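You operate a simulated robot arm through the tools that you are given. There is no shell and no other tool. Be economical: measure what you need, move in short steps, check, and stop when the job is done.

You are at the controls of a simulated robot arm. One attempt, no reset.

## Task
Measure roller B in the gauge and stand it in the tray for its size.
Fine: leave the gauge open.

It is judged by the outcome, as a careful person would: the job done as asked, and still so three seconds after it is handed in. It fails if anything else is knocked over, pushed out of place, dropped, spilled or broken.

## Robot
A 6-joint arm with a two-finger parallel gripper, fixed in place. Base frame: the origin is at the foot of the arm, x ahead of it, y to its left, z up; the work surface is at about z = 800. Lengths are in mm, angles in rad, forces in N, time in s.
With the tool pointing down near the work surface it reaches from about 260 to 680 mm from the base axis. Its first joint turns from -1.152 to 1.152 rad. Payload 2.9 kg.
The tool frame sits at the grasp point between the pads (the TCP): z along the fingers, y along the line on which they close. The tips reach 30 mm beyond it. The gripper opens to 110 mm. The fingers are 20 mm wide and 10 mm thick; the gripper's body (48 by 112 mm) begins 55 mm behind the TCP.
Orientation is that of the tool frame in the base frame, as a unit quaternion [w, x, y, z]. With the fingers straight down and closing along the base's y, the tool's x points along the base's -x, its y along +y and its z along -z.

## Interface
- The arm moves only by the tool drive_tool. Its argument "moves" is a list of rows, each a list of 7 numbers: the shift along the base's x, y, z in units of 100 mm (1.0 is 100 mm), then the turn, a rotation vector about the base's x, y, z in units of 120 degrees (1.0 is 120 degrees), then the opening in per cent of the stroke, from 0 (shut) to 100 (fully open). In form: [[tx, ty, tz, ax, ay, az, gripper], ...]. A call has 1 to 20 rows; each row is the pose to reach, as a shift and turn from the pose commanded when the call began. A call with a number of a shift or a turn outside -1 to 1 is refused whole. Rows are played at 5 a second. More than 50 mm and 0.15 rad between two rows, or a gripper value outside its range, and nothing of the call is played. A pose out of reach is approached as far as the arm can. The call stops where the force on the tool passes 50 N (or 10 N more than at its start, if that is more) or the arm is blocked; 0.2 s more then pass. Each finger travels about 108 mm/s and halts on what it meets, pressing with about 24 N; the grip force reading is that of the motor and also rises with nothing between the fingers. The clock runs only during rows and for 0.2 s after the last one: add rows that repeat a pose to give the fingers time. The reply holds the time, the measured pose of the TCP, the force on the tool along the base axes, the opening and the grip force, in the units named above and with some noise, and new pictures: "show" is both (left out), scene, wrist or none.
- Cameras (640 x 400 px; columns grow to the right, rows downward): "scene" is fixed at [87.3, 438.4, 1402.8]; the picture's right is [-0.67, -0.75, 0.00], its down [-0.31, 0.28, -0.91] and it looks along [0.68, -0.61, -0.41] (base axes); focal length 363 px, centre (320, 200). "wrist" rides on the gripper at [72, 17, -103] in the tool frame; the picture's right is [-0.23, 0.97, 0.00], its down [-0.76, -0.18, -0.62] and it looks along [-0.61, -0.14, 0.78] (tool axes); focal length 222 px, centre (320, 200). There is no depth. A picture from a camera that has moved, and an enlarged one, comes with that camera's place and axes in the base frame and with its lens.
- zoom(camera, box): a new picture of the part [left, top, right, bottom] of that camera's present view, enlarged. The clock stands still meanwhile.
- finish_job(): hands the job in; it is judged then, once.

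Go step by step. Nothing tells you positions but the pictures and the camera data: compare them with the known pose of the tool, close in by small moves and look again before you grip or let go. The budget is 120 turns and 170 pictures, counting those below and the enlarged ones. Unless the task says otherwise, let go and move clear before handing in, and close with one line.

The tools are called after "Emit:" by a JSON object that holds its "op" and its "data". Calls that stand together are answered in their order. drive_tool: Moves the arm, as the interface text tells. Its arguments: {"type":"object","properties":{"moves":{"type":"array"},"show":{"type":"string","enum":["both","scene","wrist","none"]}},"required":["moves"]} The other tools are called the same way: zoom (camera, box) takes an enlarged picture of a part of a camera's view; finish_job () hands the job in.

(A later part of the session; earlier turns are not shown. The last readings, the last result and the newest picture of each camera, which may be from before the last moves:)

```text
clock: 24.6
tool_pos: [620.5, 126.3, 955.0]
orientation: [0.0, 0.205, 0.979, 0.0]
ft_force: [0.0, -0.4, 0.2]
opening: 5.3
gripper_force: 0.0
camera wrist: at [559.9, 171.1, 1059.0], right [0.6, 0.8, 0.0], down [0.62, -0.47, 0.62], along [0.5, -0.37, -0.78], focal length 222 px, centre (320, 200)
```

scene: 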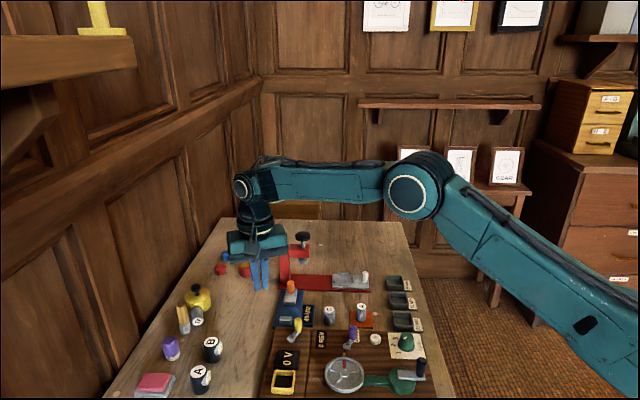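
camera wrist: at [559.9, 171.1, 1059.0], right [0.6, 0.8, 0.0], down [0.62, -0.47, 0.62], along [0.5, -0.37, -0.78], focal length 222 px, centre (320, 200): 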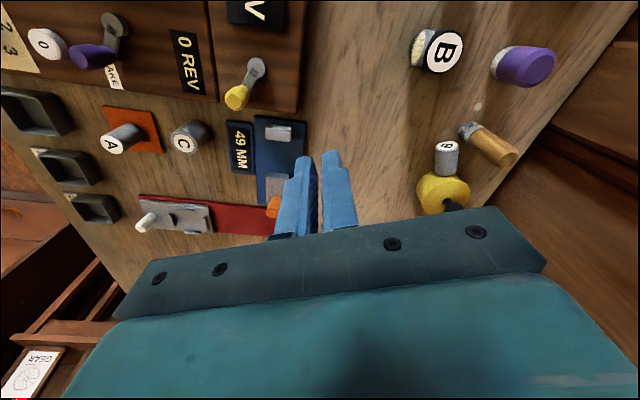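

Emit:
{"op": "zoom", "data": {"camera": "wrist", "box": [390, 20, 570, 220]}}

```text
2.00 times, centred on (480, 120) of wrist
camera zoom: at [559.9, 171.1, 1059.0], right [0.6, 0.8, 0.0], down [0.62, -0.47, 0.62], along [0.5, -0.37, -0.78], focal length 444 px, centre (0, 360)
```

zoom: 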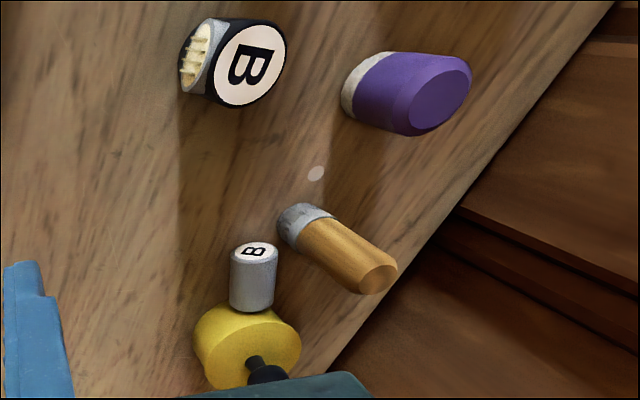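

B's label end is near (747,224) and its far end near (781,209), touching the pot; the handle tool is about 4 mm from its left side. I'll tilt the tool about 35° outward and approach at height, checking reach.

Emit:
{"op": "drive_tool", "data": {"moves": [[0.12, 0.08, 0, -0.0234, -0.0534, 0, 2], [0.24, 0.16, 0, -0.0468, -0.1068, 0, 0], [0.36, 0.24, 0, -0.07, -0.16, 0, 0], [0.48, 0.34, 0, -0.0936, -0.2136, 0, 0], [0.62, 0.45, 0, -0.117, -0.267, 0, 0], [0.8, 0.55, 0, -0.117, -0.267, 0, 0], [0.8, 0.55, 0, -0.117, -0.267, 0, 0]]}}

Emit:
{"op": "zoom", "data": {"camera": "wrist", "box": [220, 20, 520, 220]}}

```text
clock: 26.2
tool_pos: [699.7, 181.6, 954.6]
orientation: [0.295, 0.197, 0.933, -0.062]
ft_force: [0.7, 0.1, 0.7]
opening: 0.0
gripper_force: 23.8
camera wrist: at [597.7, 244.5, 998.3], right [0.56, 0.82, 0.13], down [0.17, -0.27, 0.95], along [0.81, -0.51, -0.29], focal length 222 px, centre (320, 200)
```

scene: 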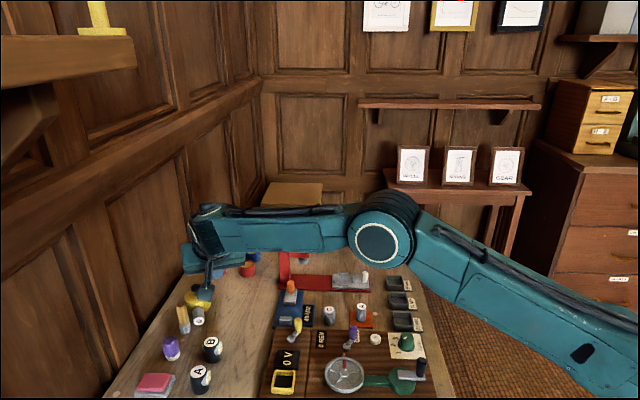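
wrist: 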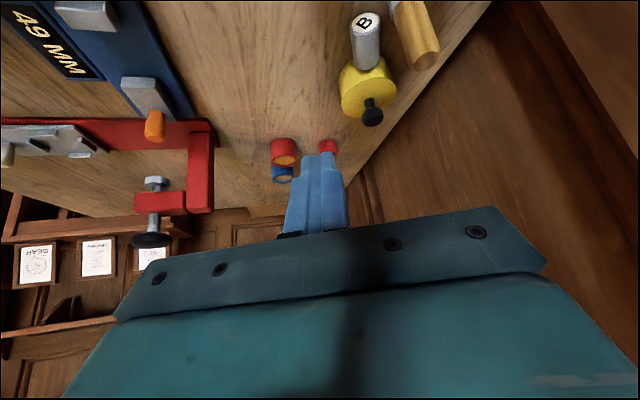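

```text
2.00 times, centred on (370, 120) of wrist
camera zoom: at [597.7, 244.5, 998.3], right [0.56, 0.82, 0.13], down [0.17, -0.27, 0.95], along [0.81, -0.51, -0.29], focal length 444 px, centre (220, 360)
```

zoom: 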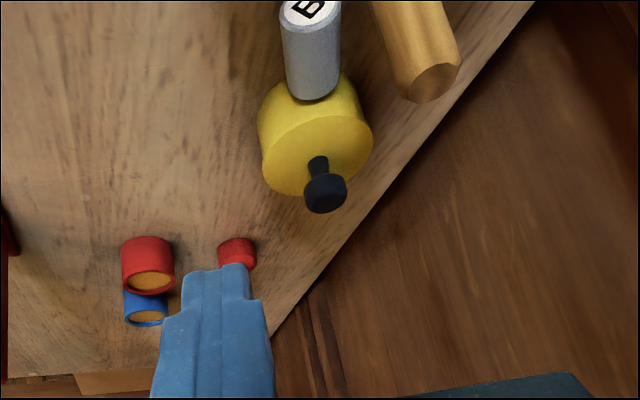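

Reach is fine so far. I'm moving to hover above the roller, still well above the handle and the pot.

Emit:
{"op": "drive_tool", "data": {"moves": [[0.2, 0.12, 0, 0, 0, 0, 0], [0.4, 0.25, 0, 0, 0, 0, 0], [0.575, 0.36, 0, 0, 0, 0, 0], [0.575, 0.36, -0.15, 0, 0, 0, 0], [0.575, 0.36, -0.25, 0, 0, 0, 0], [0.575, 0.36, -0.25, 0, 0, 0, 0]]}}

Emit:
{"op": "zoom", "data": {"camera": "scene", "box": [150, 255, 250, 355]}}

Emit:
{"op": "zoom", "data": {"camera": "wrist", "box": [220, 20, 520, 220]}}

```text
clock: 27.6
tool_pos: [721.0, 204.9, 943.0]
orientation: [0.295, 0.197, 0.933, -0.06]
ft_force: [-0.6, -1.1, 0.0]
opening: 0.1
gripper_force: 23.8
out of reach, approached as far as the arm can: row 2, 3, 4, 5, 6
camera wrist: at [617.9, 267.5, 986.5], right [0.56, 0.82, 0.13], down [0.17, -0.27, 0.95], along [0.81, -0.51, -0.29], focal length 222 px, centre (320, 200)
```

scene: 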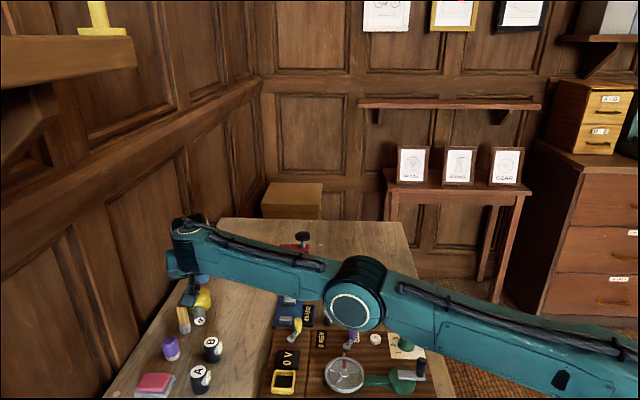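
wrist: 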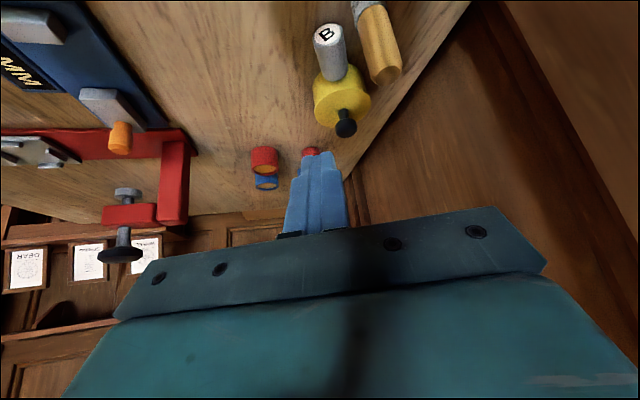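

```text
4.00 times, centred on (200, 305) of scene
camera zoom: at [87.3, 438.4, 1402.8], right [-0.67, -0.75, 0.0], down [-0.31, 0.28, -0.91], along [0.68, -0.61, -0.41], focal length 1452 px, centre (800, -220)
```

zoom: 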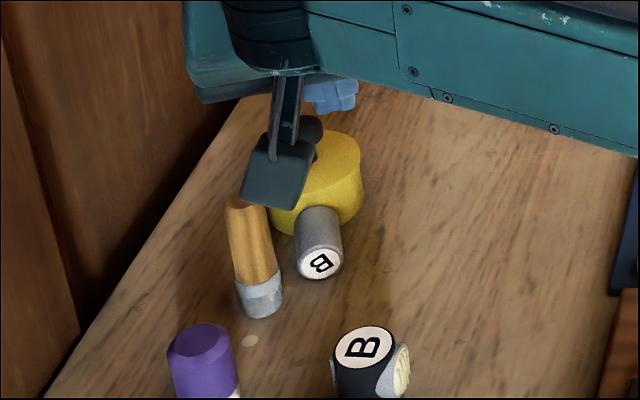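

```text
2.00 times, centred on (370, 120) of wrist
camera zoom: at [617.9, 267.5, 986.5], right [0.56, 0.82, 0.13], down [0.17, -0.27, 0.95], along [0.81, -0.51, -0.29], focal length 444 px, centre (220, 360)
```

zoom: 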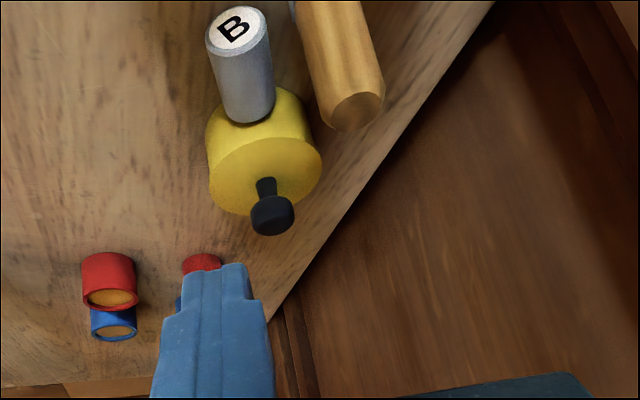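

The arm is at its limit with this tilt (not purely radial). Roller B's label has rotated, so it seems to be slowly rolling right by itself. I'll back off and let time pass to check.

Emit:
{"op": "drive_tool", "data": {"moves": [[-0.3, -0.2, 0.15, 0, 0, 0, 0], [-0.57, -0.36, 0.25, 0, 0, 0, 0], [-0.57, -0.36, 0.25, 0, 0, 0, 0], [-0.57, -0.36, 0.25, 0, 0, 0, 0], [-0.57, -0.36, 0.25, 0, 0, 0, 0], [-0.57, -0.36, 0.25, 0, 0, 0, 0], [-0.57, -0.36, 0.25, 0, 0, 0, 0], [-0.57, -0.36, 0.25, 0, 0, 0, 0], [-0.57, -0.36, 0.25, 0, 0, 0, 0], [-0.57, -0.36, 0.25, 0, 0, 0, 0], [-0.57, -0.36, 0.25, 0, 0, 0, 0], [-0.57, -0.36, 0.25, 0, 0, 0, 0]], "show": "none"}}

Emit:
{"op": "zoom", "data": {"camera": "scene", "box": [150, 265, 260, 365]}}

```text
clock: 30.2
tool_pos: [663.8, 169.4, 967.6]
orientation: [0.294, 0.198, 0.933, -0.062]
ft_force: [0.3, 0.4, 0.5]
opening: 0.1
gripper_force: 23.9
```

```text
4.00 times, centred on (205, 315) of scene
camera zoom: at [87.3, 438.4, 1402.8], right [-0.67, -0.75, 0.0], down [-0.31, 0.28, -0.91], along [0.68, -0.61, -0.41], focal length 1452 px, centre (780, -260)
```

zoom: 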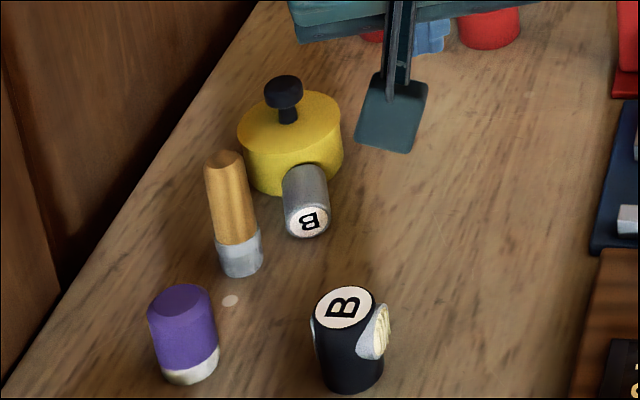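

B is indeed rolling slowly to the right, at about 1.7 mm/s, away from the handle and pot, which helps. I'll wait and watch.

Emit:
{"op": "drive_tool", "data": {"moves": [[0, 0, 0, 0, 0, 0, 0], [0, 0, 0, 0, 0, 0, 0], [0, 0, 0, 0, 0, 0, 0], [0, 0, 0, 0, 0, 0, 0], [0, 0, 0, 0, 0, 0, 0], [0, 0, 0, 0, 0, 0, 0], [0, 0, 0, 0, 0, 0, 0], [0, 0, 0, 0, 0, 0, 0], [0, 0, 0, 0, 0, 0, 0], [0, 0, 0, 0, 0, 0, 0], [0, 0, 0, 0, 0, 0, 0], [0, 0, 0, 0, 0, 0, 0], [0, 0, 0, 0, 0, 0, 0], [0, 0, 0, 0, 0, 0, 0], [0, 0, 0, 0, 0, 0, 0], [0, 0, 0, 0, 0, 0, 0], [0, 0, 0, 0, 0, 0, 0], [0, 0, 0, 0, 0, 0, 0], [0, 0, 0, 0, 0, 0, 0], [0, 0, 0, 0, 0, 0, 0]], "show": "none"}}

Emit:
{"op": "drive_tool", "data": {"moves": [[0, 0, 0, 0, 0, 0, 0], [0, 0, 0, 0, 0, 0, 0], [0, 0, 0, 0, 0, 0, 0], [0, 0, 0, 0, 0, 0, 0], [0, 0, 0, 0, 0, 0, 0], [0, 0, 0, 0, 0, 0, 0], [0, 0, 0, 0, 0, 0, 0], [0, 0, 0, 0, 0, 0, 0], [0, 0, 0, 0, 0, 0, 0], [0, 0, 0, 0, 0, 0, 0], [0, 0, 0, 0, 0, 0, 0], [0, 0, 0, 0, 0, 0, 0], [0, 0, 0, 0, 0, 0, 0], [0, 0, 0, 0, 0, 0, 0], [0, 0, 0, 0, 0, 0, 0], [0, 0, 0, 0, 0, 0, 0], [0, 0, 0, 0, 0, 0, 0], [0, 0, 0, 0, 0, 0, 0], [0, 0, 0, 0, 0, 0, 0], [0, 0, 0, 0, 0, 0, 0]], "show": "none"}}

Emit:
{"op": "zoom", "data": {"camera": "scene", "box": [150, 265, 260, 365]}}

```text
clock: 34.4
tool_pos: [663.6, 169.1, 968.4]
orientation: [0.295, 0.197, 0.933, -0.062]
ft_force: [-0.5, -0.2, 0.3]
opening: 0.0
gripper_force: 24.4
```

```text
clock: 38.6
tool_pos: [663.1, 168.4, 968.7]
orientation: [0.295, 0.197, 0.933, -0.061]
ft_force: [0.1, -0.1, 1.3]
opening: 0.0
gripper_force: 24.4
```

```text
4.00 times, centred on (205, 315) of scene
camera zoom: at [87.3, 438.4, 1402.8], right [-0.67, -0.75, 0.0], down [-0.31, 0.28, -0.91], along [0.68, -0.61, -0.41], focal length 1452 px, centre (780, -260)
```

zoom: 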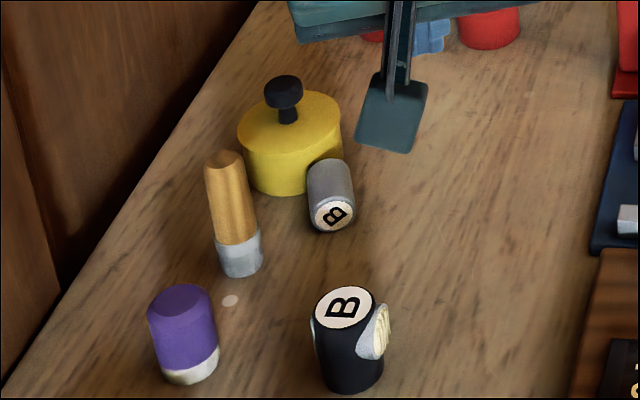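

It's still rolling right at a steady slow pace. I'll keep waiting until it is well clear.

Emit:
{"op": "drive_tool", "data": {"moves": [[0, 0, 0, 0, 0, 0, 0], [0, 0, 0, 0, 0, 0, 0], [0, 0, 0, 0, 0, 0, 0], [0, 0, 0, 0, 0, 0, 0], [0, 0, 0, 0, 0, 0, 0], [0, 0, 0, 0, 0, 0, 0], [0, 0, 0, 0, 0, 0, 0], [0, 0, 0, 0, 0, 0, 0], [0, 0, 0, 0, 0, 0, 0], [0, 0, 0, 0, 0, 0, 0], [0, 0, 0, 0, 0, 0, 0], [0, 0, 0, 0, 0, 0, 0], [0, 0, 0, 0, 0, 0, 0], [0, 0, 0, 0, 0, 0, 0], [0, 0, 0, 0, 0, 0, 0], [0, 0, 0, 0, 0, 0, 0], [0, 0, 0, 0, 0, 0, 0], [0, 0, 0, 0, 0, 0, 0], [0, 0, 0, 0, 0, 0, 0], [0, 0, 0, 0, 0, 0, 0]], "show": "none"}}

Emit:
{"op": "drive_tool", "data": {"moves": [[0, 0, 0, 0, 0, 0, 0], [0, 0, 0, 0, 0, 0, 0], [0, 0, 0, 0, 0, 0, 0], [0, 0, 0, 0, 0, 0, 0], [0, 0, 0, 0, 0, 0, 0], [0, 0, 0, 0, 0, 0, 0], [0, 0, 0, 0, 0, 0, 0], [0, 0, 0, 0, 0, 0, 0], [0, 0, 0, 0, 0, 0, 0], [0, 0, 0, 0, 0, 0, 0], [0, 0, 0, 0, 0, 0, 0], [0, 0, 0, 0, 0, 0, 0], [0, 0, 0, 0, 0, 0, 0], [0, 0, 0, 0, 0, 0, 0], [0, 0, 0, 0, 0, 0, 0], [0, 0, 0, 0, 0, 0, 0], [0, 0, 0, 0, 0, 0, 0], [0, 0, 0, 0, 0, 0, 0], [0, 0, 0, 0, 0, 0, 0], [0, 0, 0, 0, 0, 0, 0]], "show": "none"}}

Emit:
{"op": "drive_tool", "data": {"moves": [[0, 0, 0, 0, 0, 0, 0], [0, 0, 0, 0, 0, 0, 0], [0, 0, 0, 0, 0, 0, 0], [0, 0, 0, 0, 0, 0, 0], [0, 0, 0, 0, 0, 0, 0], [0, 0, 0, 0, 0, 0, 0], [0, 0, 0, 0, 0, 0, 0], [0, 0, 0, 0, 0, 0, 0], [0, 0, 0, 0, 0, 0, 0], [0, 0, 0, 0, 0, 0, 0], [0, 0, 0, 0, 0, 0, 0], [0, 0, 0, 0, 0, 0, 0], [0, 0, 0, 0, 0, 0, 0], [0, 0, 0, 0, 0, 0, 0], [0, 0, 0, 0, 0, 0, 0], [0, 0, 0, 0, 0, 0, 0], [0, 0, 0, 0, 0, 0, 0], [0, 0, 0, 0, 0, 0, 0], [0, 0, 0, 0, 0, 0, 0], [0, 0, 0, 0, 0, 0, 0]], "show": "none"}}

Emit:
{"op": "drive_tool", "data": {"moves": [[0, 0, 0, 0, 0, 0, 0], [0, 0, 0, 0, 0, 0, 0], [0, 0, 0, 0, 0, 0, 0], [0, 0, 0, 0, 0, 0, 0], [0, 0, 0, 0, 0, 0, 0], [0, 0, 0, 0, 0, 0, 0], [0, 0, 0, 0, 0, 0, 0], [0, 0, 0, 0, 0, 0, 0], [0, 0, 0, 0, 0, 0, 0], [0, 0, 0, 0, 0, 0, 0], [0, 0, 0, 0, 0, 0, 0], [0, 0, 0, 0, 0, 0, 0], [0, 0, 0, 0, 0, 0, 0], [0, 0, 0, 0, 0, 0, 0], [0, 0, 0, 0, 0, 0, 0], [0, 0, 0, 0, 0, 0, 0], [0, 0, 0, 0, 0, 0, 0], [0, 0, 0, 0, 0, 0, 0], [0, 0, 0, 0, 0, 0, 0], [0, 0, 0, 0, 0, 0, 0]], "show": "none"}}

Emit:
{"op": "zoom", "data": {"camera": "scene", "box": [150, 255, 290, 365]}}

```text
clock: 42.8
tool_pos: [662.7, 169.5, 967.6]
orientation: [0.294, 0.197, 0.933, -0.061]
ft_force: [-0.3, 0.3, 0.7]
opening: 0.1
gripper_force: 24.4
```

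```text
clock: 47.0
tool_pos: [662.4, 168.6, 968.4]
orientation: [0.294, 0.197, 0.933, -0.061]
ft_force: [0.3, 1.0, -0.4]
opening: 0.1
gripper_force: 24.0
```

```text
clock: 51.2
tool_pos: [662.5, 170.0, 967.2]
orientation: [0.294, 0.197, 0.933, -0.061]
ft_force: [0.1, -0.3, 0.1]
opening: 0.0
gripper_force: 23.5
```

```text
clock: 55.4
tool_pos: [662.9, 168.9, 967.0]
orientation: [0.295, 0.197, 0.933, -0.061]
ft_force: [0.4, -0.7, 0.4]
opening: 0.1
gripper_force: 23.9
```

```text
3.64 times, centred on (220, 310) of scene
camera zoom: at [87.3, 438.4, 1402.8], right [-0.67, -0.75, 0.0], down [-0.31, 0.28, -0.91], along [0.68, -0.61, -0.41], focal length 1320 px, centre (684, -200)
```

zoom: 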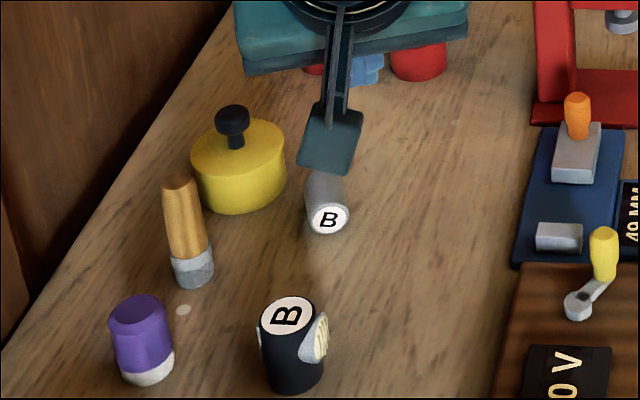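

It keeps rolling at about 1.7 mm/s. I'll pull the hand back for a clear view and keep waiting.

Emit:
{"op": "drive_tool", "data": {"moves": [[-0.2, -0.15, 0, 0, 0, 0, 20], [-0.4, -0.3, 0, 0, 0, 0, 40], [-0.6, -0.45, 0, 0, 0, 0, 50], [-0.6, -0.45, 0, 0, 0, 0, 50], [-0.6, -0.45, 0, 0, 0, 0, 50], [-0.6, -0.45, 0, 0, 0, 0, 50], [-0.6, -0.45, 0, 0, 0, 0, 50], [-0.6, -0.45, 0, 0, 0, 0, 50], [-0.6, -0.45, 0, 0, 0, 0, 50], [-0.6, -0.45, 0, 0, 0, 0, 50], [-0.6, -0.45, 0, 0, 0, 0, 50], [-0.6, -0.45, 0, 0, 0, 0, 50], [-0.6, -0.45, 0, 0, 0, 0, 50], [-0.6, -0.45, 0, 0, 0, 0, 50], [-0.6, -0.45, 0, 0, 0, 0, 50], [-0.6, -0.45, 0, 0, 0, 0, 50], [-0.6, -0.45, 0, 0, 0, 0, 50], [-0.6, -0.45, 0, 0, 0, 0, 50], [-0.6, -0.45, 0, 0, 0, 0, 50], [-0.6, -0.45, 0, 0, 0, 0, 50]], "show": "none"}}

Emit:
{"op": "drive_tool", "data": {"moves": [[0, 0, 0, 0, 0, 0, 50], [0, 0, 0, 0, 0, 0, 50], [0, 0, 0, 0, 0, 0, 50], [0, 0, 0, 0, 0, 0, 50], [0, 0, 0, 0, 0, 0, 50], [0, 0, 0, 0, 0, 0, 50], [0, 0, 0, 0, 0, 0, 50], [0, 0, 0, 0, 0, 0, 50], [0, 0, 0, 0, 0, 0, 50], [0, 0, 0, 0, 0, 0, 50], [0, 0, 0, 0, 0, 0, 50], [0, 0, 0, 0, 0, 0, 50], [0, 0, 0, 0, 0, 0, 50], [0, 0, 0, 0, 0, 0, 50], [0, 0, 0, 0, 0, 0, 50], [0, 0, 0, 0, 0, 0, 50], [0, 0, 0, 0, 0, 0, 50], [0, 0, 0, 0, 0, 0, 50], [0, 0, 0, 0, 0, 0, 50], [0, 0, 0, 0, 0, 0, 50]], "show": "none"}}

Emit:
{"op": "drive_tool", "data": {"moves": [[0, 0, 0, 0, 0, 0, 50], [0, 0, 0, 0, 0, 0, 50], [0, 0, 0, 0, 0, 0, 50], [0, 0, 0, 0, 0, 0, 50], [0, 0, 0, 0, 0, 0, 50], [0, 0, 0, 0, 0, 0, 50], [0, 0, 0, 0, 0, 0, 50], [0, 0, 0, 0, 0, 0, 50], [0, 0, 0, 0, 0, 0, 50], [0, 0, 0, 0, 0, 0, 50], [0, 0, 0, 0, 0, 0, 50], [0, 0, 0, 0, 0, 0, 50], [0, 0, 0, 0, 0, 0, 50], [0, 0, 0, 0, 0, 0, 50], [0, 0, 0, 0, 0, 0, 50], [0, 0, 0, 0, 0, 0, 50], [0, 0, 0, 0, 0, 0, 50], [0, 0, 0, 0, 0, 0, 50], [0, 0, 0, 0, 0, 0, 50], [0, 0, 0, 0, 0, 0, 50]], "show": "none"}}

Emit:
{"op": "drive_tool", "data": {"moves": [[0, 0, 0, 0, 0, 0, 50], [0, 0, 0, 0, 0, 0, 50], [0, 0, 0, 0, 0, 0, 50], [0, 0, 0, 0, 0, 0, 50], [0, 0, 0, 0, 0, 0, 50], [0, 0, 0, 0, 0, 0, 50], [0, 0, 0, 0, 0, 0, 50], [0, 0, 0, 0, 0, 0, 50], [0, 0, 0, 0, 0, 0, 50], [0, 0, 0, 0, 0, 0, 50], [0, 0, 0, 0, 0, 0, 50], [0, 0, 0, 0, 0, 0, 50], [0, 0, 0, 0, 0, 0, 50], [0, 0, 0, 0, 0, 0, 50], [0, 0, 0, 0, 0, 0, 50], [0, 0, 0, 0, 0, 0, 50], [0, 0, 0, 0, 0, 0, 50], [0, 0, 0, 0, 0, 0, 50], [0, 0, 0, 0, 0, 0, 50], [0, 0, 0, 0, 0, 0, 50]], "show": "both"}}

Emit:
{"op": "zoom", "data": {"camera": "scene", "box": [180, 255, 320, 365]}}

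```text
clock: 59.6
tool_pos: [602.2, 123.5, 968.8]
orientation: [0.295, 0.196, 0.933, -0.061]
ft_force: [0.0, 0.2, -0.2]
opening: 55.2
gripper_force: 0.0
```

```text
clock: 63.8
tool_pos: [602.1, 123.7, 968.1]
orientation: [0.295, 0.197, 0.933, -0.061]
ft_force: [0.1, -0.5, -0.1]
opening: 55.0
gripper_force: 0.0
```

```text
clock: 68.0
tool_pos: [601.9, 123.3, 968.7]
orientation: [0.294, 0.196, 0.933, -0.061]
ft_force: [0.3, 0.4, 0.0]
opening: 55.0
gripper_force: 0.0
```

```text
clock: 72.2
tool_pos: [601.6, 123.0, 967.6]
orientation: [0.295, 0.196, 0.933, -0.061]
ft_force: [-0.4, -0.3, -0.7]
opening: 55.2
gripper_force: 0.0
camera wrist: at [500.1, 186.4, 1011.7], right [0.56, 0.82, 0.13], down [0.17, -0.27, 0.95], along [0.81, -0.51, -0.29], focal length 222 px, centre (320, 200)
```

scene: 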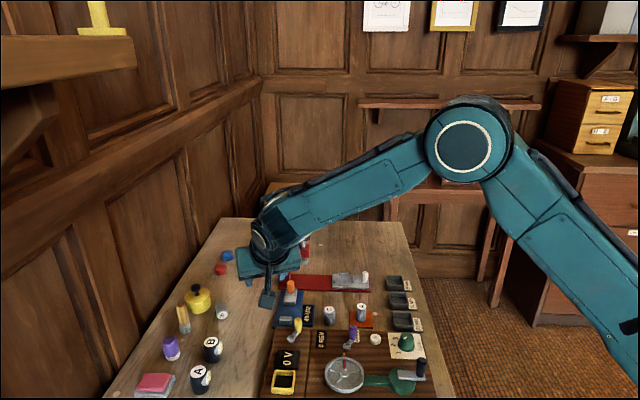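
wrist: 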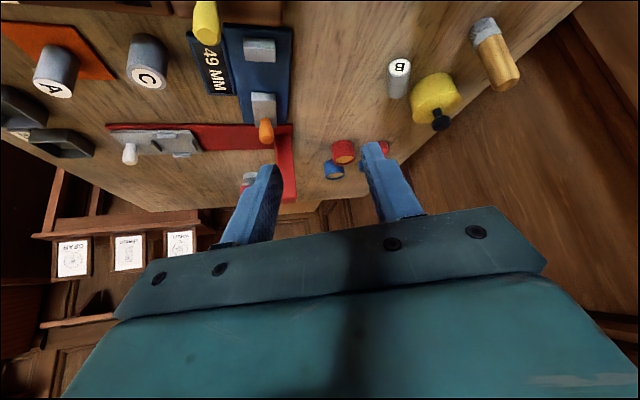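

```text
3.64 times, centred on (250, 310) of scene
camera zoom: at [87.3, 438.4, 1402.8], right [-0.67, -0.75, 0.0], down [-0.31, 0.28, -0.91], along [0.68, -0.61, -0.41], focal length 1320 px, centre (574, -200)
```

zoom: 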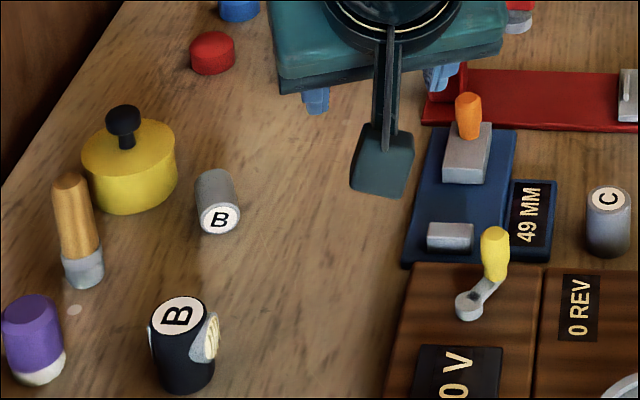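

B has come to rest: label end near (728,171), far end near (762,155), clear of the pot and handle. I'll hover over it with the same 35° tilt, aligned to its axis, fingers open.

Emit:
{"op": "drive_tool", "data": {"moves": [[0.3, 0.1, 0, 0, 0, 0, 50], [0.6, 0.2, -0.1, 0, 0, 0, 50], [0.9, 0.3, -0.3, 0, 0, 0, 50], [0.95, 0.32, -0.6, 0, 0, 0, 50], [0.95, 0.32, -0.6, 0, 0, 0, 50]]}}

Emit:
{"op": "zoom", "data": {"camera": "scene", "box": [170, 255, 290, 355]}}

```text
clock: 73.4
tool_pos: [697.4, 155.3, 907.2]
orientation: [0.295, 0.198, 0.933, -0.061]
ft_force: [-0.4, -0.1, 0.3]
opening: 54.9
gripper_force: 0.0
camera wrist: at [595.3, 218.6, 951.6], right [0.56, 0.81, 0.13], down [0.17, -0.27, 0.95], along [0.81, -0.51, -0.29], focal length 222 px, centre (320, 200)
```

scene: 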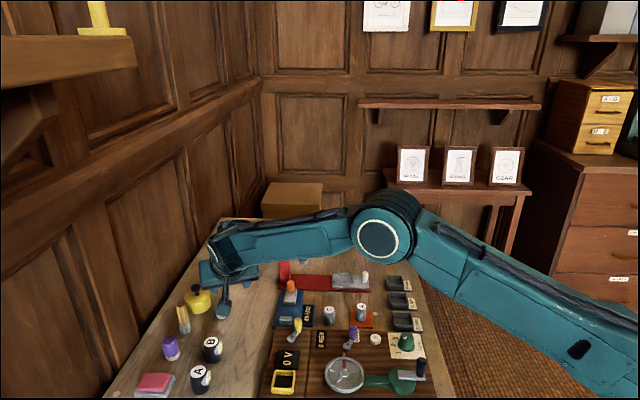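
wrist: 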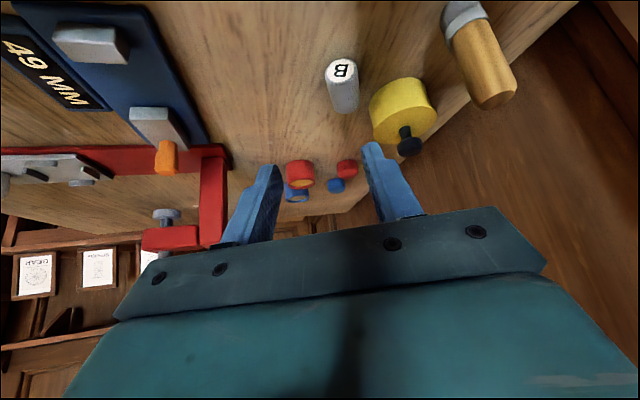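

```text
4.00 times, centred on (230, 305) of scene
camera zoom: at [87.3, 438.4, 1402.8], right [-0.67, -0.75, 0.0], down [-0.31, 0.28, -0.91], along [0.68, -0.61, -0.41], focal length 1452 px, centre (680, -220)
```

zoom: 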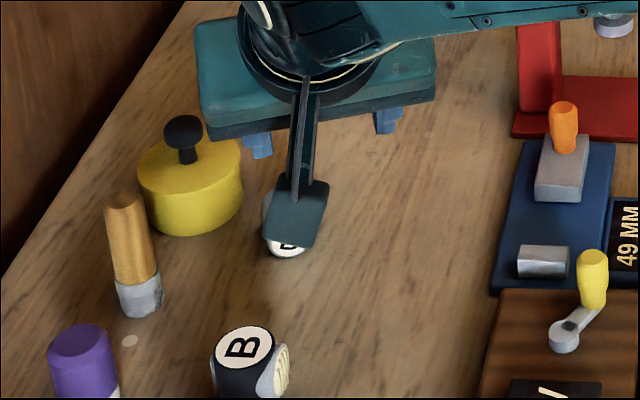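

Wrist view gives B's centre at (740,165), axis (0.92,-0.40), matching the hand. I'm moving to just above it.

Emit:
{"op": "drive_tool", "data": {"moves": [[0.16, 0.07, -0.1, 0, 0, 0, 45], [0.32, 0.145, -0.2, 0, 0, 0, 45], [0.32, 0.145, -0.36, 0, 0, 0, 45], [0.32, 0.145, -0.36, 0, 0, 0, 45]]}}

Emit:
{"op": "zoom", "data": {"camera": "scene", "box": [170, 255, 290, 355]}}

Emit:
{"op": "zoom", "data": {"camera": "wrist", "box": [220, 80, 460, 240]}}

```text
clock: 74.4
tool_pos: [730.5, 169.3, 872.7]
orientation: [0.294, 0.197, 0.933, -0.06]
ft_force: [-0.3, 0.7, 0.1]
opening: 49.5
gripper_force: 0.0
camera wrist: at [627.3, 233.5, 915.8], right [0.56, 0.82, 0.13], down [0.17, -0.27, 0.95], along [0.81, -0.51, -0.29], focal length 222 px, centre (320, 200)
```

scene: 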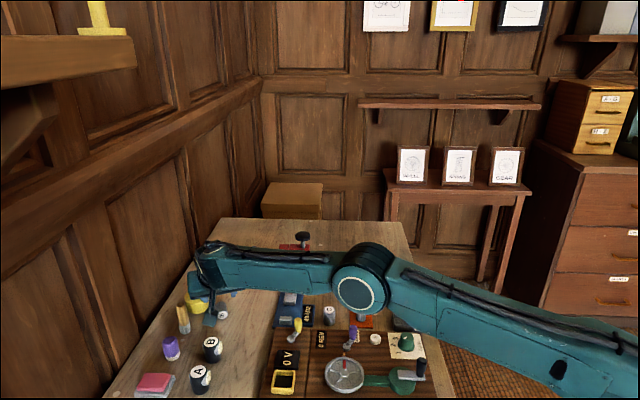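
wrist: 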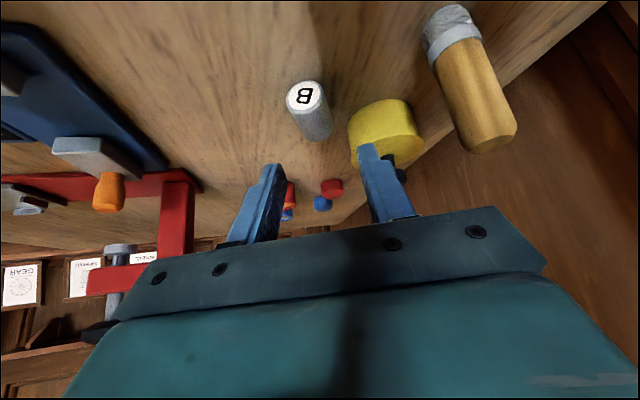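

```text
4.00 times, centred on (230, 305) of scene
camera zoom: at [87.3, 438.4, 1402.8], right [-0.67, -0.75, 0.0], down [-0.31, 0.28, -0.91], along [0.68, -0.61, -0.41], focal length 1452 px, centre (680, -220)
```

zoom: 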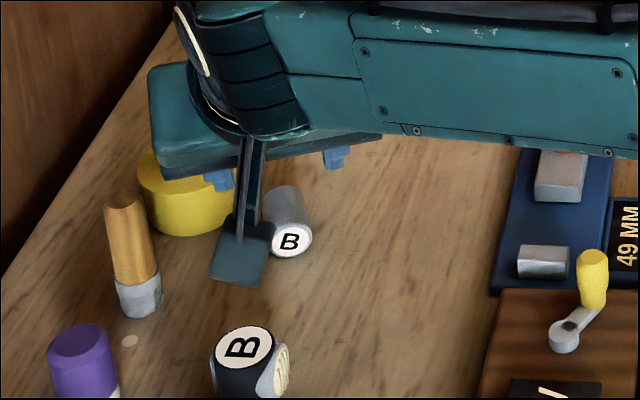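

```text
2.50 times, centred on (340, 160) of wrist
camera zoom: at [627.3, 233.5, 915.8], right [0.56, 0.82, 0.13], down [0.17, -0.27, 0.95], along [0.81, -0.51, -0.29], focal length 555 px, centre (270, 300)
```

zoom: 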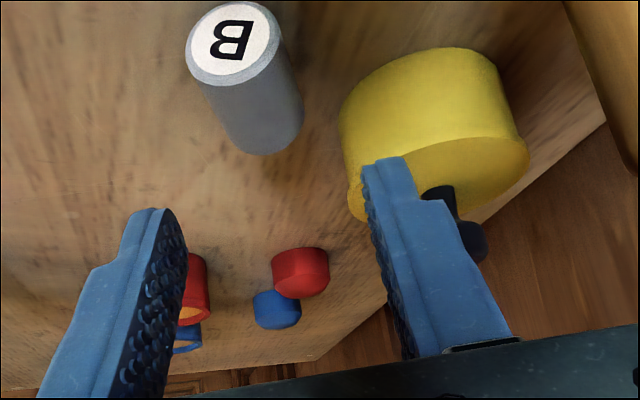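

Centred laterally. The camera plate should clear the black cup by about 20 mm. I'm descending in steps to grasp height.

Emit:
{"op": "drive_tool", "data": {"moves": [[0, 0, -0.12, 0, 0, 0, 45], [0, 0, -0.25, 0, 0, 0, 45], [0, 0, -0.33, 0, 0, 0, 45], [0, 0, -0.38, 0, 0, 0, 45], [0, 0, -0.38, 0, 0, 0, 45]]}}

Emit:
{"op": "zoom", "data": {"camera": "scene", "box": [170, 255, 290, 355]}}

Emit:
{"op": "zoom", "data": {"camera": "wrist", "box": [220, 80, 460, 240]}}

```text
clock: 75.6
tool_pos: [730.0, 171.1, 833.5]
orientation: [0.295, 0.197, 0.933, -0.061]
ft_force: [0.1, -0.4, 0.1]
opening: 49.7
gripper_force: 0.0
camera wrist: at [627.4, 232.8, 877.5], right [0.56, 0.82, 0.13], down [0.17, -0.27, 0.95], along [0.81, -0.51, -0.29], focal length 222 px, centre (320, 200)
```

scene: 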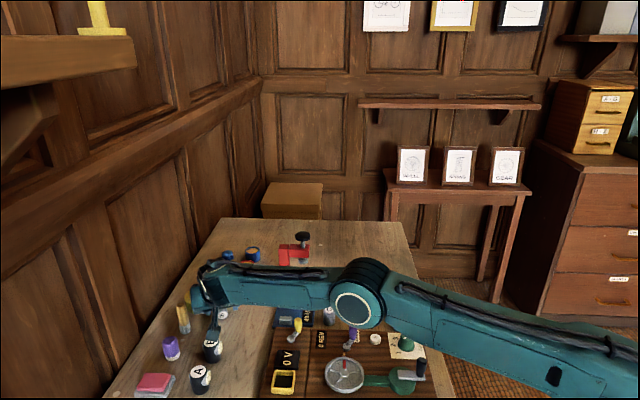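
wrist: 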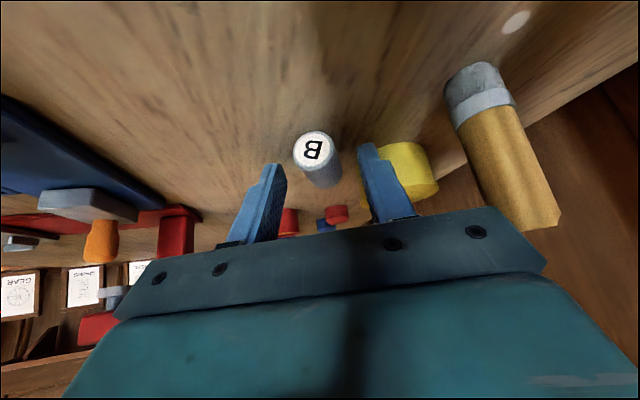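

```text
4.00 times, centred on (230, 305) of scene
camera zoom: at [87.3, 438.4, 1402.8], right [-0.67, -0.75, 0.0], down [-0.31, 0.28, -0.91], along [0.68, -0.61, -0.41], focal length 1452 px, centre (680, -220)
```

zoom: 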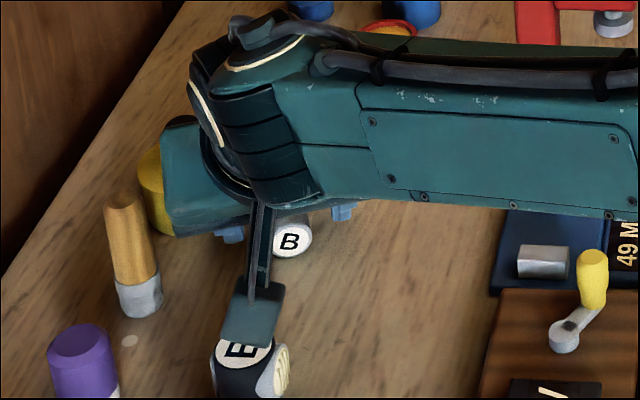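

```text
2.50 times, centred on (340, 160) of wrist
camera zoom: at [627.4, 232.8, 877.5], right [0.56, 0.82, 0.13], down [0.17, -0.27, 0.95], along [0.81, -0.51, -0.29], focal length 555 px, centre (270, 300)
```

zoom: 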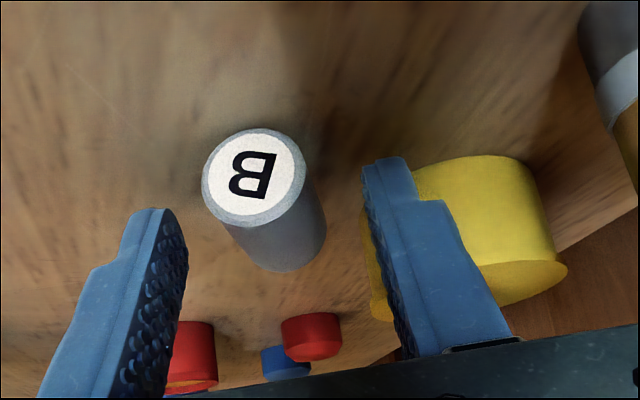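

B lies squarely between the fingers. Closing.

Emit:
{"op": "drive_tool", "data": {"moves": [[0, 0, 0, 0, 0, 0, 30], [0, 0, 0, 0, 0, 0, 15], [0, 0, 0, 0, 0, 0, 10], [0, 0, 0, 0, 0, 0, 10]], "show": "wrist"}}

```text
clock: 76.6
tool_pos: [730.6, 169.7, 834.1]
orientation: [0.295, 0.197, 0.933, -0.061]
ft_force: [-0.8, 0.5, 0.1]
opening: 24.1
gripper_force: 24.3
camera wrist: at [627.3, 232.8, 877.6], right [0.56, 0.82, 0.13], down [0.17, -0.27, 0.95], along [0.81, -0.51, -0.29], focal length 222 px, centre (320, 200)
```

wrist: 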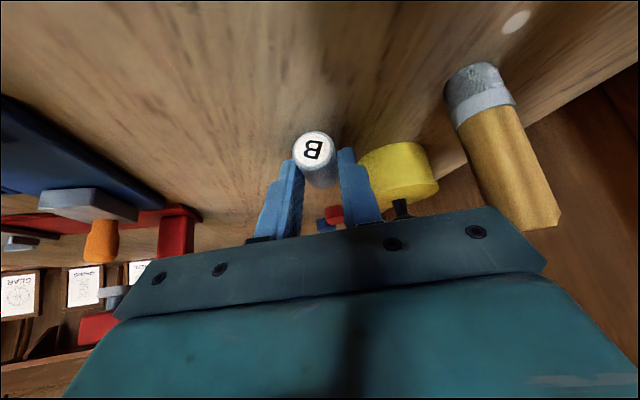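

B is held again. I'm lifting it clear and carrying it back over the open area, untilting to vertical on the way.

Emit:
{"op": "drive_tool", "data": {"moves": [[0, 0, 0.2, 0, 0, 0, 10], [0, 0, 0.4, 0, 0, 0, 10], [0, 0, 0.65, 0, 0, 0, 10], [-0.2, -0.08, 0.85, 0, 0, 0, 10], [-0.4, -0.15, 1.0, 0.0234, 0.0534, 0, 10], [-0.6, -0.18, 1.0, 0.0468, 0.1068, 0, 10], [-0.8, -0.2, 1.0, 0.07, 0.16, 0, 10], [-0.9, -0.2, 1.0, 0.0936, 0.2136, 0, 10], [-0.9, -0.2, 1.0, 0.117, 0.267, 0, 10], [-0.9, -0.2, 1.0, 0.117, 0.267, 0, 10]]}}

```text
clock: 78.8
tool_pos: [639.2, 149.4, 934.9]
orientation: [0.0, 0.206, 0.979, 0.0]
ft_force: [-0.2, -0.7, -1.5]
opening: 24.3
gripper_force: 24.2
camera wrist: at [579.2, 193.7, 1038.1], right [0.6, 0.8, 0.0], down [0.63, -0.47, 0.62], along [0.5, -0.37, -0.78], focal length 222 px, centre (320, 200)
```

scene: 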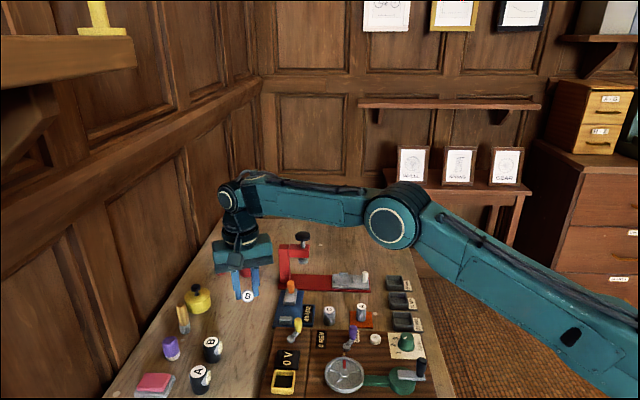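
wrist: 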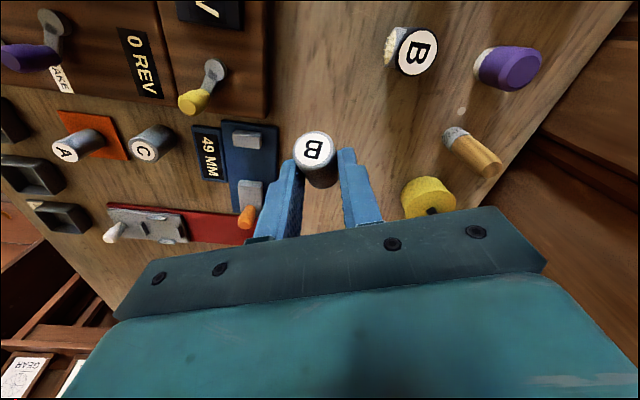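

B's label end now points up at about 35°. I'll yaw the hand so the next lean is tangential and stays reachable, then tilt further to bring B near upright.

Emit:
{"op": "drive_tool", "data": {"moves": [[0, 0, 0, 0, 0, -0.068, 10], [0, 0, 0, 0, 0, -0.137, 10], [0, 0, 0, 0, 0, -0.206, 10], [0, 0, 0, 0, 0, -0.275, 10], [0, 0, 0, 0, 0, -0.344, 10], [0, 0, 0, 0, 0, -0.413, 10], [0, 0, 0, 0, 0, -0.482, 10], [0, 0, 0, 0, 0, -0.55, 10], [0, 0, 0, 0, 0, -0.55, 10]], "show": "wrist"}}

```text
clock: 80.8
tool_pos: [639.4, 149.3, 934.0]
orientation: [0.0, 0.707, 0.708, 0.0]
ft_force: [0.4, -1.0, -1.4]
opening: 24.1
gripper_force: 24.1
camera wrist: at [655.8, 221.3, 1037.9], right [0.97, -0.23, 0.0], down [-0.18, -0.76, 0.62], along [-0.14, -0.61, -0.78], focal length 222 px, centre (320, 200)
```

wrist: 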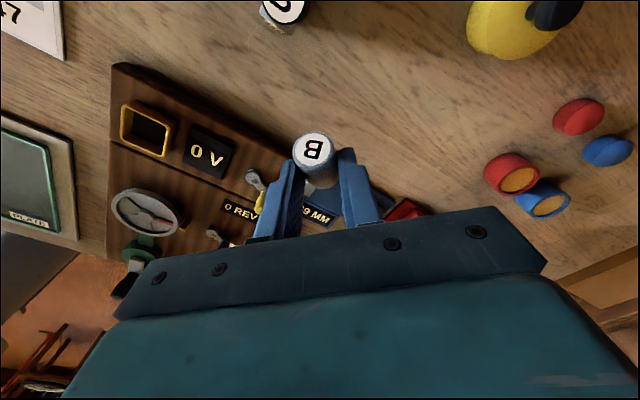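

Yaw works. Now tilting 45° about x to bring B to about 10° from upright.

Emit:
{"op": "drive_tool", "data": {"moves": [[0, 0, 0, 0.0625, 0, 0, 10], [0, 0, 0, 0.125, 0, 0, 10], [0, 0, 0, 0.1875, 0, 0, 10], [0, 0, 0, 0.25, 0, 0, 10], [0, 0, 0, 0.3125, 0, 0, 10], [0, 0, 0, 0.375, 0, 0, 10], [0, 0, 0, 0.375, 0, 0, 10]]}}

Emit:
{"op": "zoom", "data": {"camera": "scene", "box": [200, 235, 320, 335]}}

```text
clock: 82.4
tool_pos: [628.9, 148.7, 931.1]
orientation: [-0.271, 0.652, 0.654, 0.271]
ft_force: [0.2, -0.6, -1.2]
opening: 24.2
gripper_force: 24.3
out of reach, approached as far as the arm can: row 3, 4, 5, 6, 7
camera wrist: at [645.1, 125.0, 1055.7], right [0.97, -0.16, -0.16], down [-0.18, -0.98, -0.1], along [-0.14, 0.13, -0.98], focal length 222 px, centre (320, 200)
```

scene: 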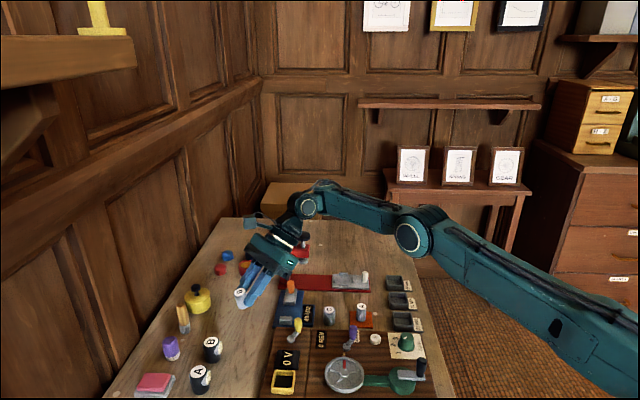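
wrist: 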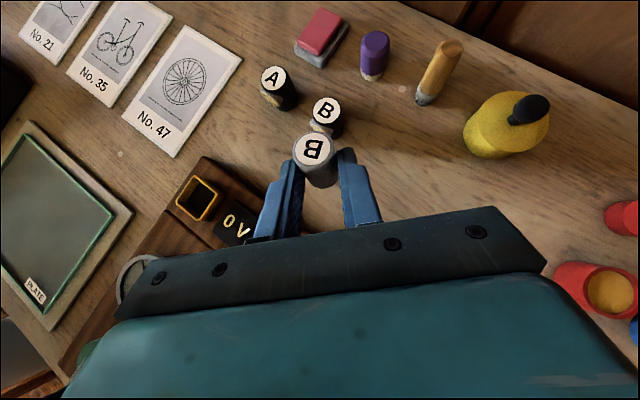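

```text
4.00 times, centred on (260, 285) of scene
camera zoom: at [87.3, 438.4, 1402.8], right [-0.67, -0.75, 0.0], down [-0.31, 0.28, -0.91], along [0.68, -0.61, -0.41], focal length 1452 px, centre (560, -140)
```

zoom: 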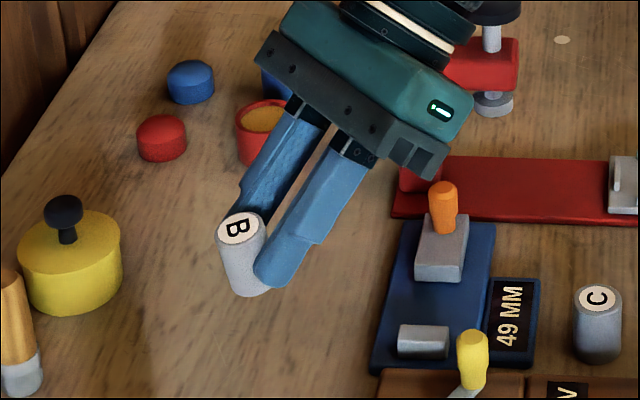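

B is close to upright. I'm pulling in slightly for reach and lowering toward the open table.

Emit:
{"op": "drive_tool", "data": {"moves": [[-0.05, 0, -0.1, 0, 0, 0, 10], [-0.07, 0, -0.3, 0, 0, 0, 10], [-0.07, 0, -0.5, 0, 0, 0, 10], [-0.07, 0, -0.7, 0, 0, 0, 10], [-0.07, 0, -0.82, 0, 0, 0, 10], [-0.07, 0, -0.82, 0, 0, 0, 10]], "show": "scene"}}

Emit:
{"op": "zoom", "data": {"camera": "scene", "box": [200, 255, 320, 355]}}

```text
clock: 83.8
tool_pos: [621.3, 149.0, 849.3]
orientation: [-0.27, 0.653, 0.654, 0.271]
ft_force: [0.4, 0.2, -2.1]
opening: 24.2
gripper_force: 24.6
```

scene: 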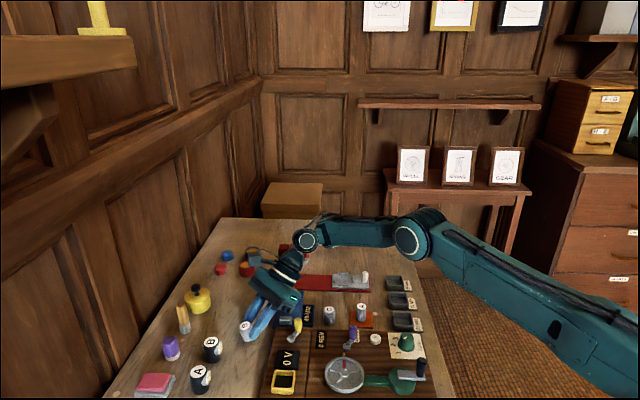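

```text
4.00 times, centred on (260, 305) of scene
camera zoom: at [87.3, 438.4, 1402.8], right [-0.67, -0.75, 0.0], down [-0.31, 0.28, -0.91], along [0.68, -0.61, -0.41], focal length 1452 px, centre (560, -220)
```

zoom: 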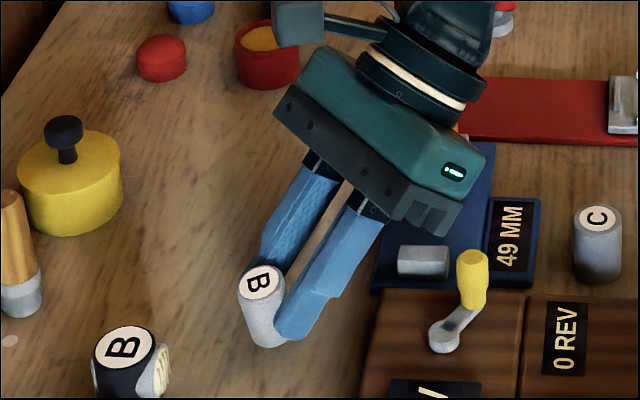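

Clear of everything. I'm lowering gently until it touches.

Emit:
{"op": "drive_tool", "data": {"moves": [[0, 0, -0.05, 0, 0, 0, 10], [0, 0, -0.1, 0, 0, 0, 10], [0, 0, -0.12, 0, 0, 0, 10], [0, 0, -0.12, 0, 0, 0, 10]], "show": "none"}}

Emit:
{"op": "zoom", "data": {"camera": "scene", "box": [220, 285, 300, 345]}}

```text
clock: 84.8
tool_pos: [622.9, 147.4, 837.2]
orientation: [-0.271, 0.652, 0.655, 0.27]
ft_force: [0.6, -0.5, -1.1]
opening: 24.1
gripper_force: 23.8
```

```text
6.67 times, centred on (260, 315) of scene
camera zoom: at [87.3, 438.4, 1402.8], right [-0.67, -0.75, 0.0], down [-0.31, 0.28, -0.91], along [0.68, -0.61, -0.41], focal length 2420 px, centre (720, -567)
```

zoom: 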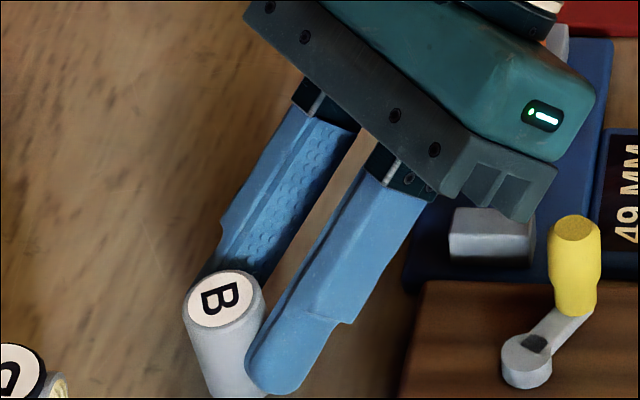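

Emit:
{"op": "drive_tool", "data": {"moves": [[0, 0, -0.02, 0, 0, 0, 10], [0, 0, -0.03, 0, 0, 0, 10], [0, 0, -0.03, 0, 0, 0, 10]], "show": "none"}}

Emit:
{"op": "zoom", "data": {"camera": "scene", "box": [210, 305, 290, 365]}}

```text
clock: 85.6
tool_pos: [622.0, 148.4, 834.8]
orientation: [-0.27, 0.653, 0.654, 0.271]
ft_force: [-0.3, -0.9, 2.8]
opening: 23.9
gripper_force: 24.0
```

```text
6.67 times, centred on (250, 335) of scene
camera zoom: at [87.3, 438.4, 1402.9], right [-0.67, -0.75, 0.0], down [-0.31, 0.28, -0.91], along [0.68, -0.61, -0.41], focal length 2420 px, centre (787, -700)
```

zoom: 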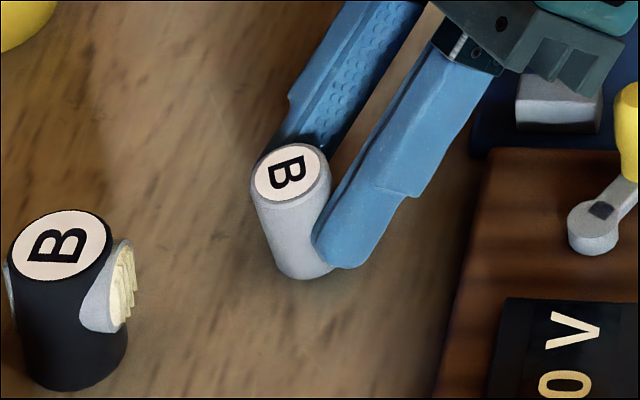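

It's touching and only slightly off upright. I'm opening the fingers.

Emit:
{"op": "drive_tool", "data": {"moves": [[0, 0, 0, 0, 0, 0, 24], [0, 0, 0, 0, 0, 0, 28], [0, 0, 0, 0, 0, 0, 36], [0, 0, 0, 0, 0, 0, 45], [0, 0, 0, 0, 0, 0, 45]], "show": "wrist"}}

Emit:
{"op": "zoom", "data": {"camera": "scene", "box": [210, 305, 290, 365]}}

```text
clock: 86.8
tool_pos: [622.4, 148.1, 835.2]
orientation: [-0.271, 0.652, 0.654, 0.271]
ft_force: [-1.0, -0.1, -0.2]
opening: 49.6
gripper_force: 0.0
camera wrist: at [638.4, 126.0, 958.7], right [0.97, -0.16, -0.16], down [-0.18, -0.98, -0.1], along [-0.14, 0.12, -0.98], focal length 222 px, centre (320, 200)
```

wrist: 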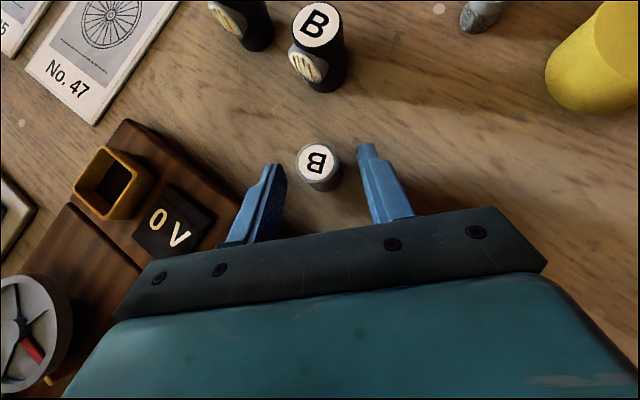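

```text
6.67 times, centred on (250, 335) of scene
camera zoom: at [87.3, 438.4, 1402.8], right [-0.67, -0.75, 0.0], down [-0.31, 0.28, -0.91], along [0.68, -0.61, -0.41], focal length 2420 px, centre (787, -700)
```

zoom: 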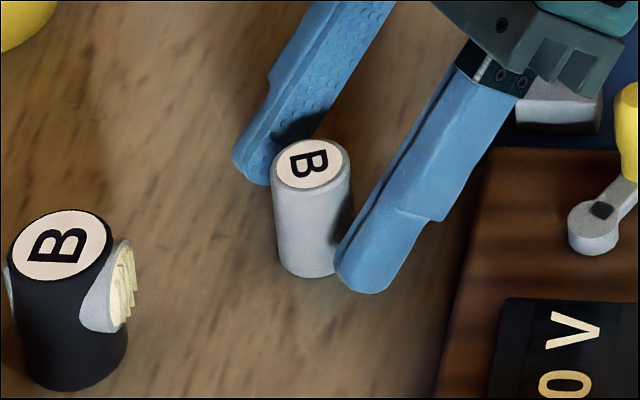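

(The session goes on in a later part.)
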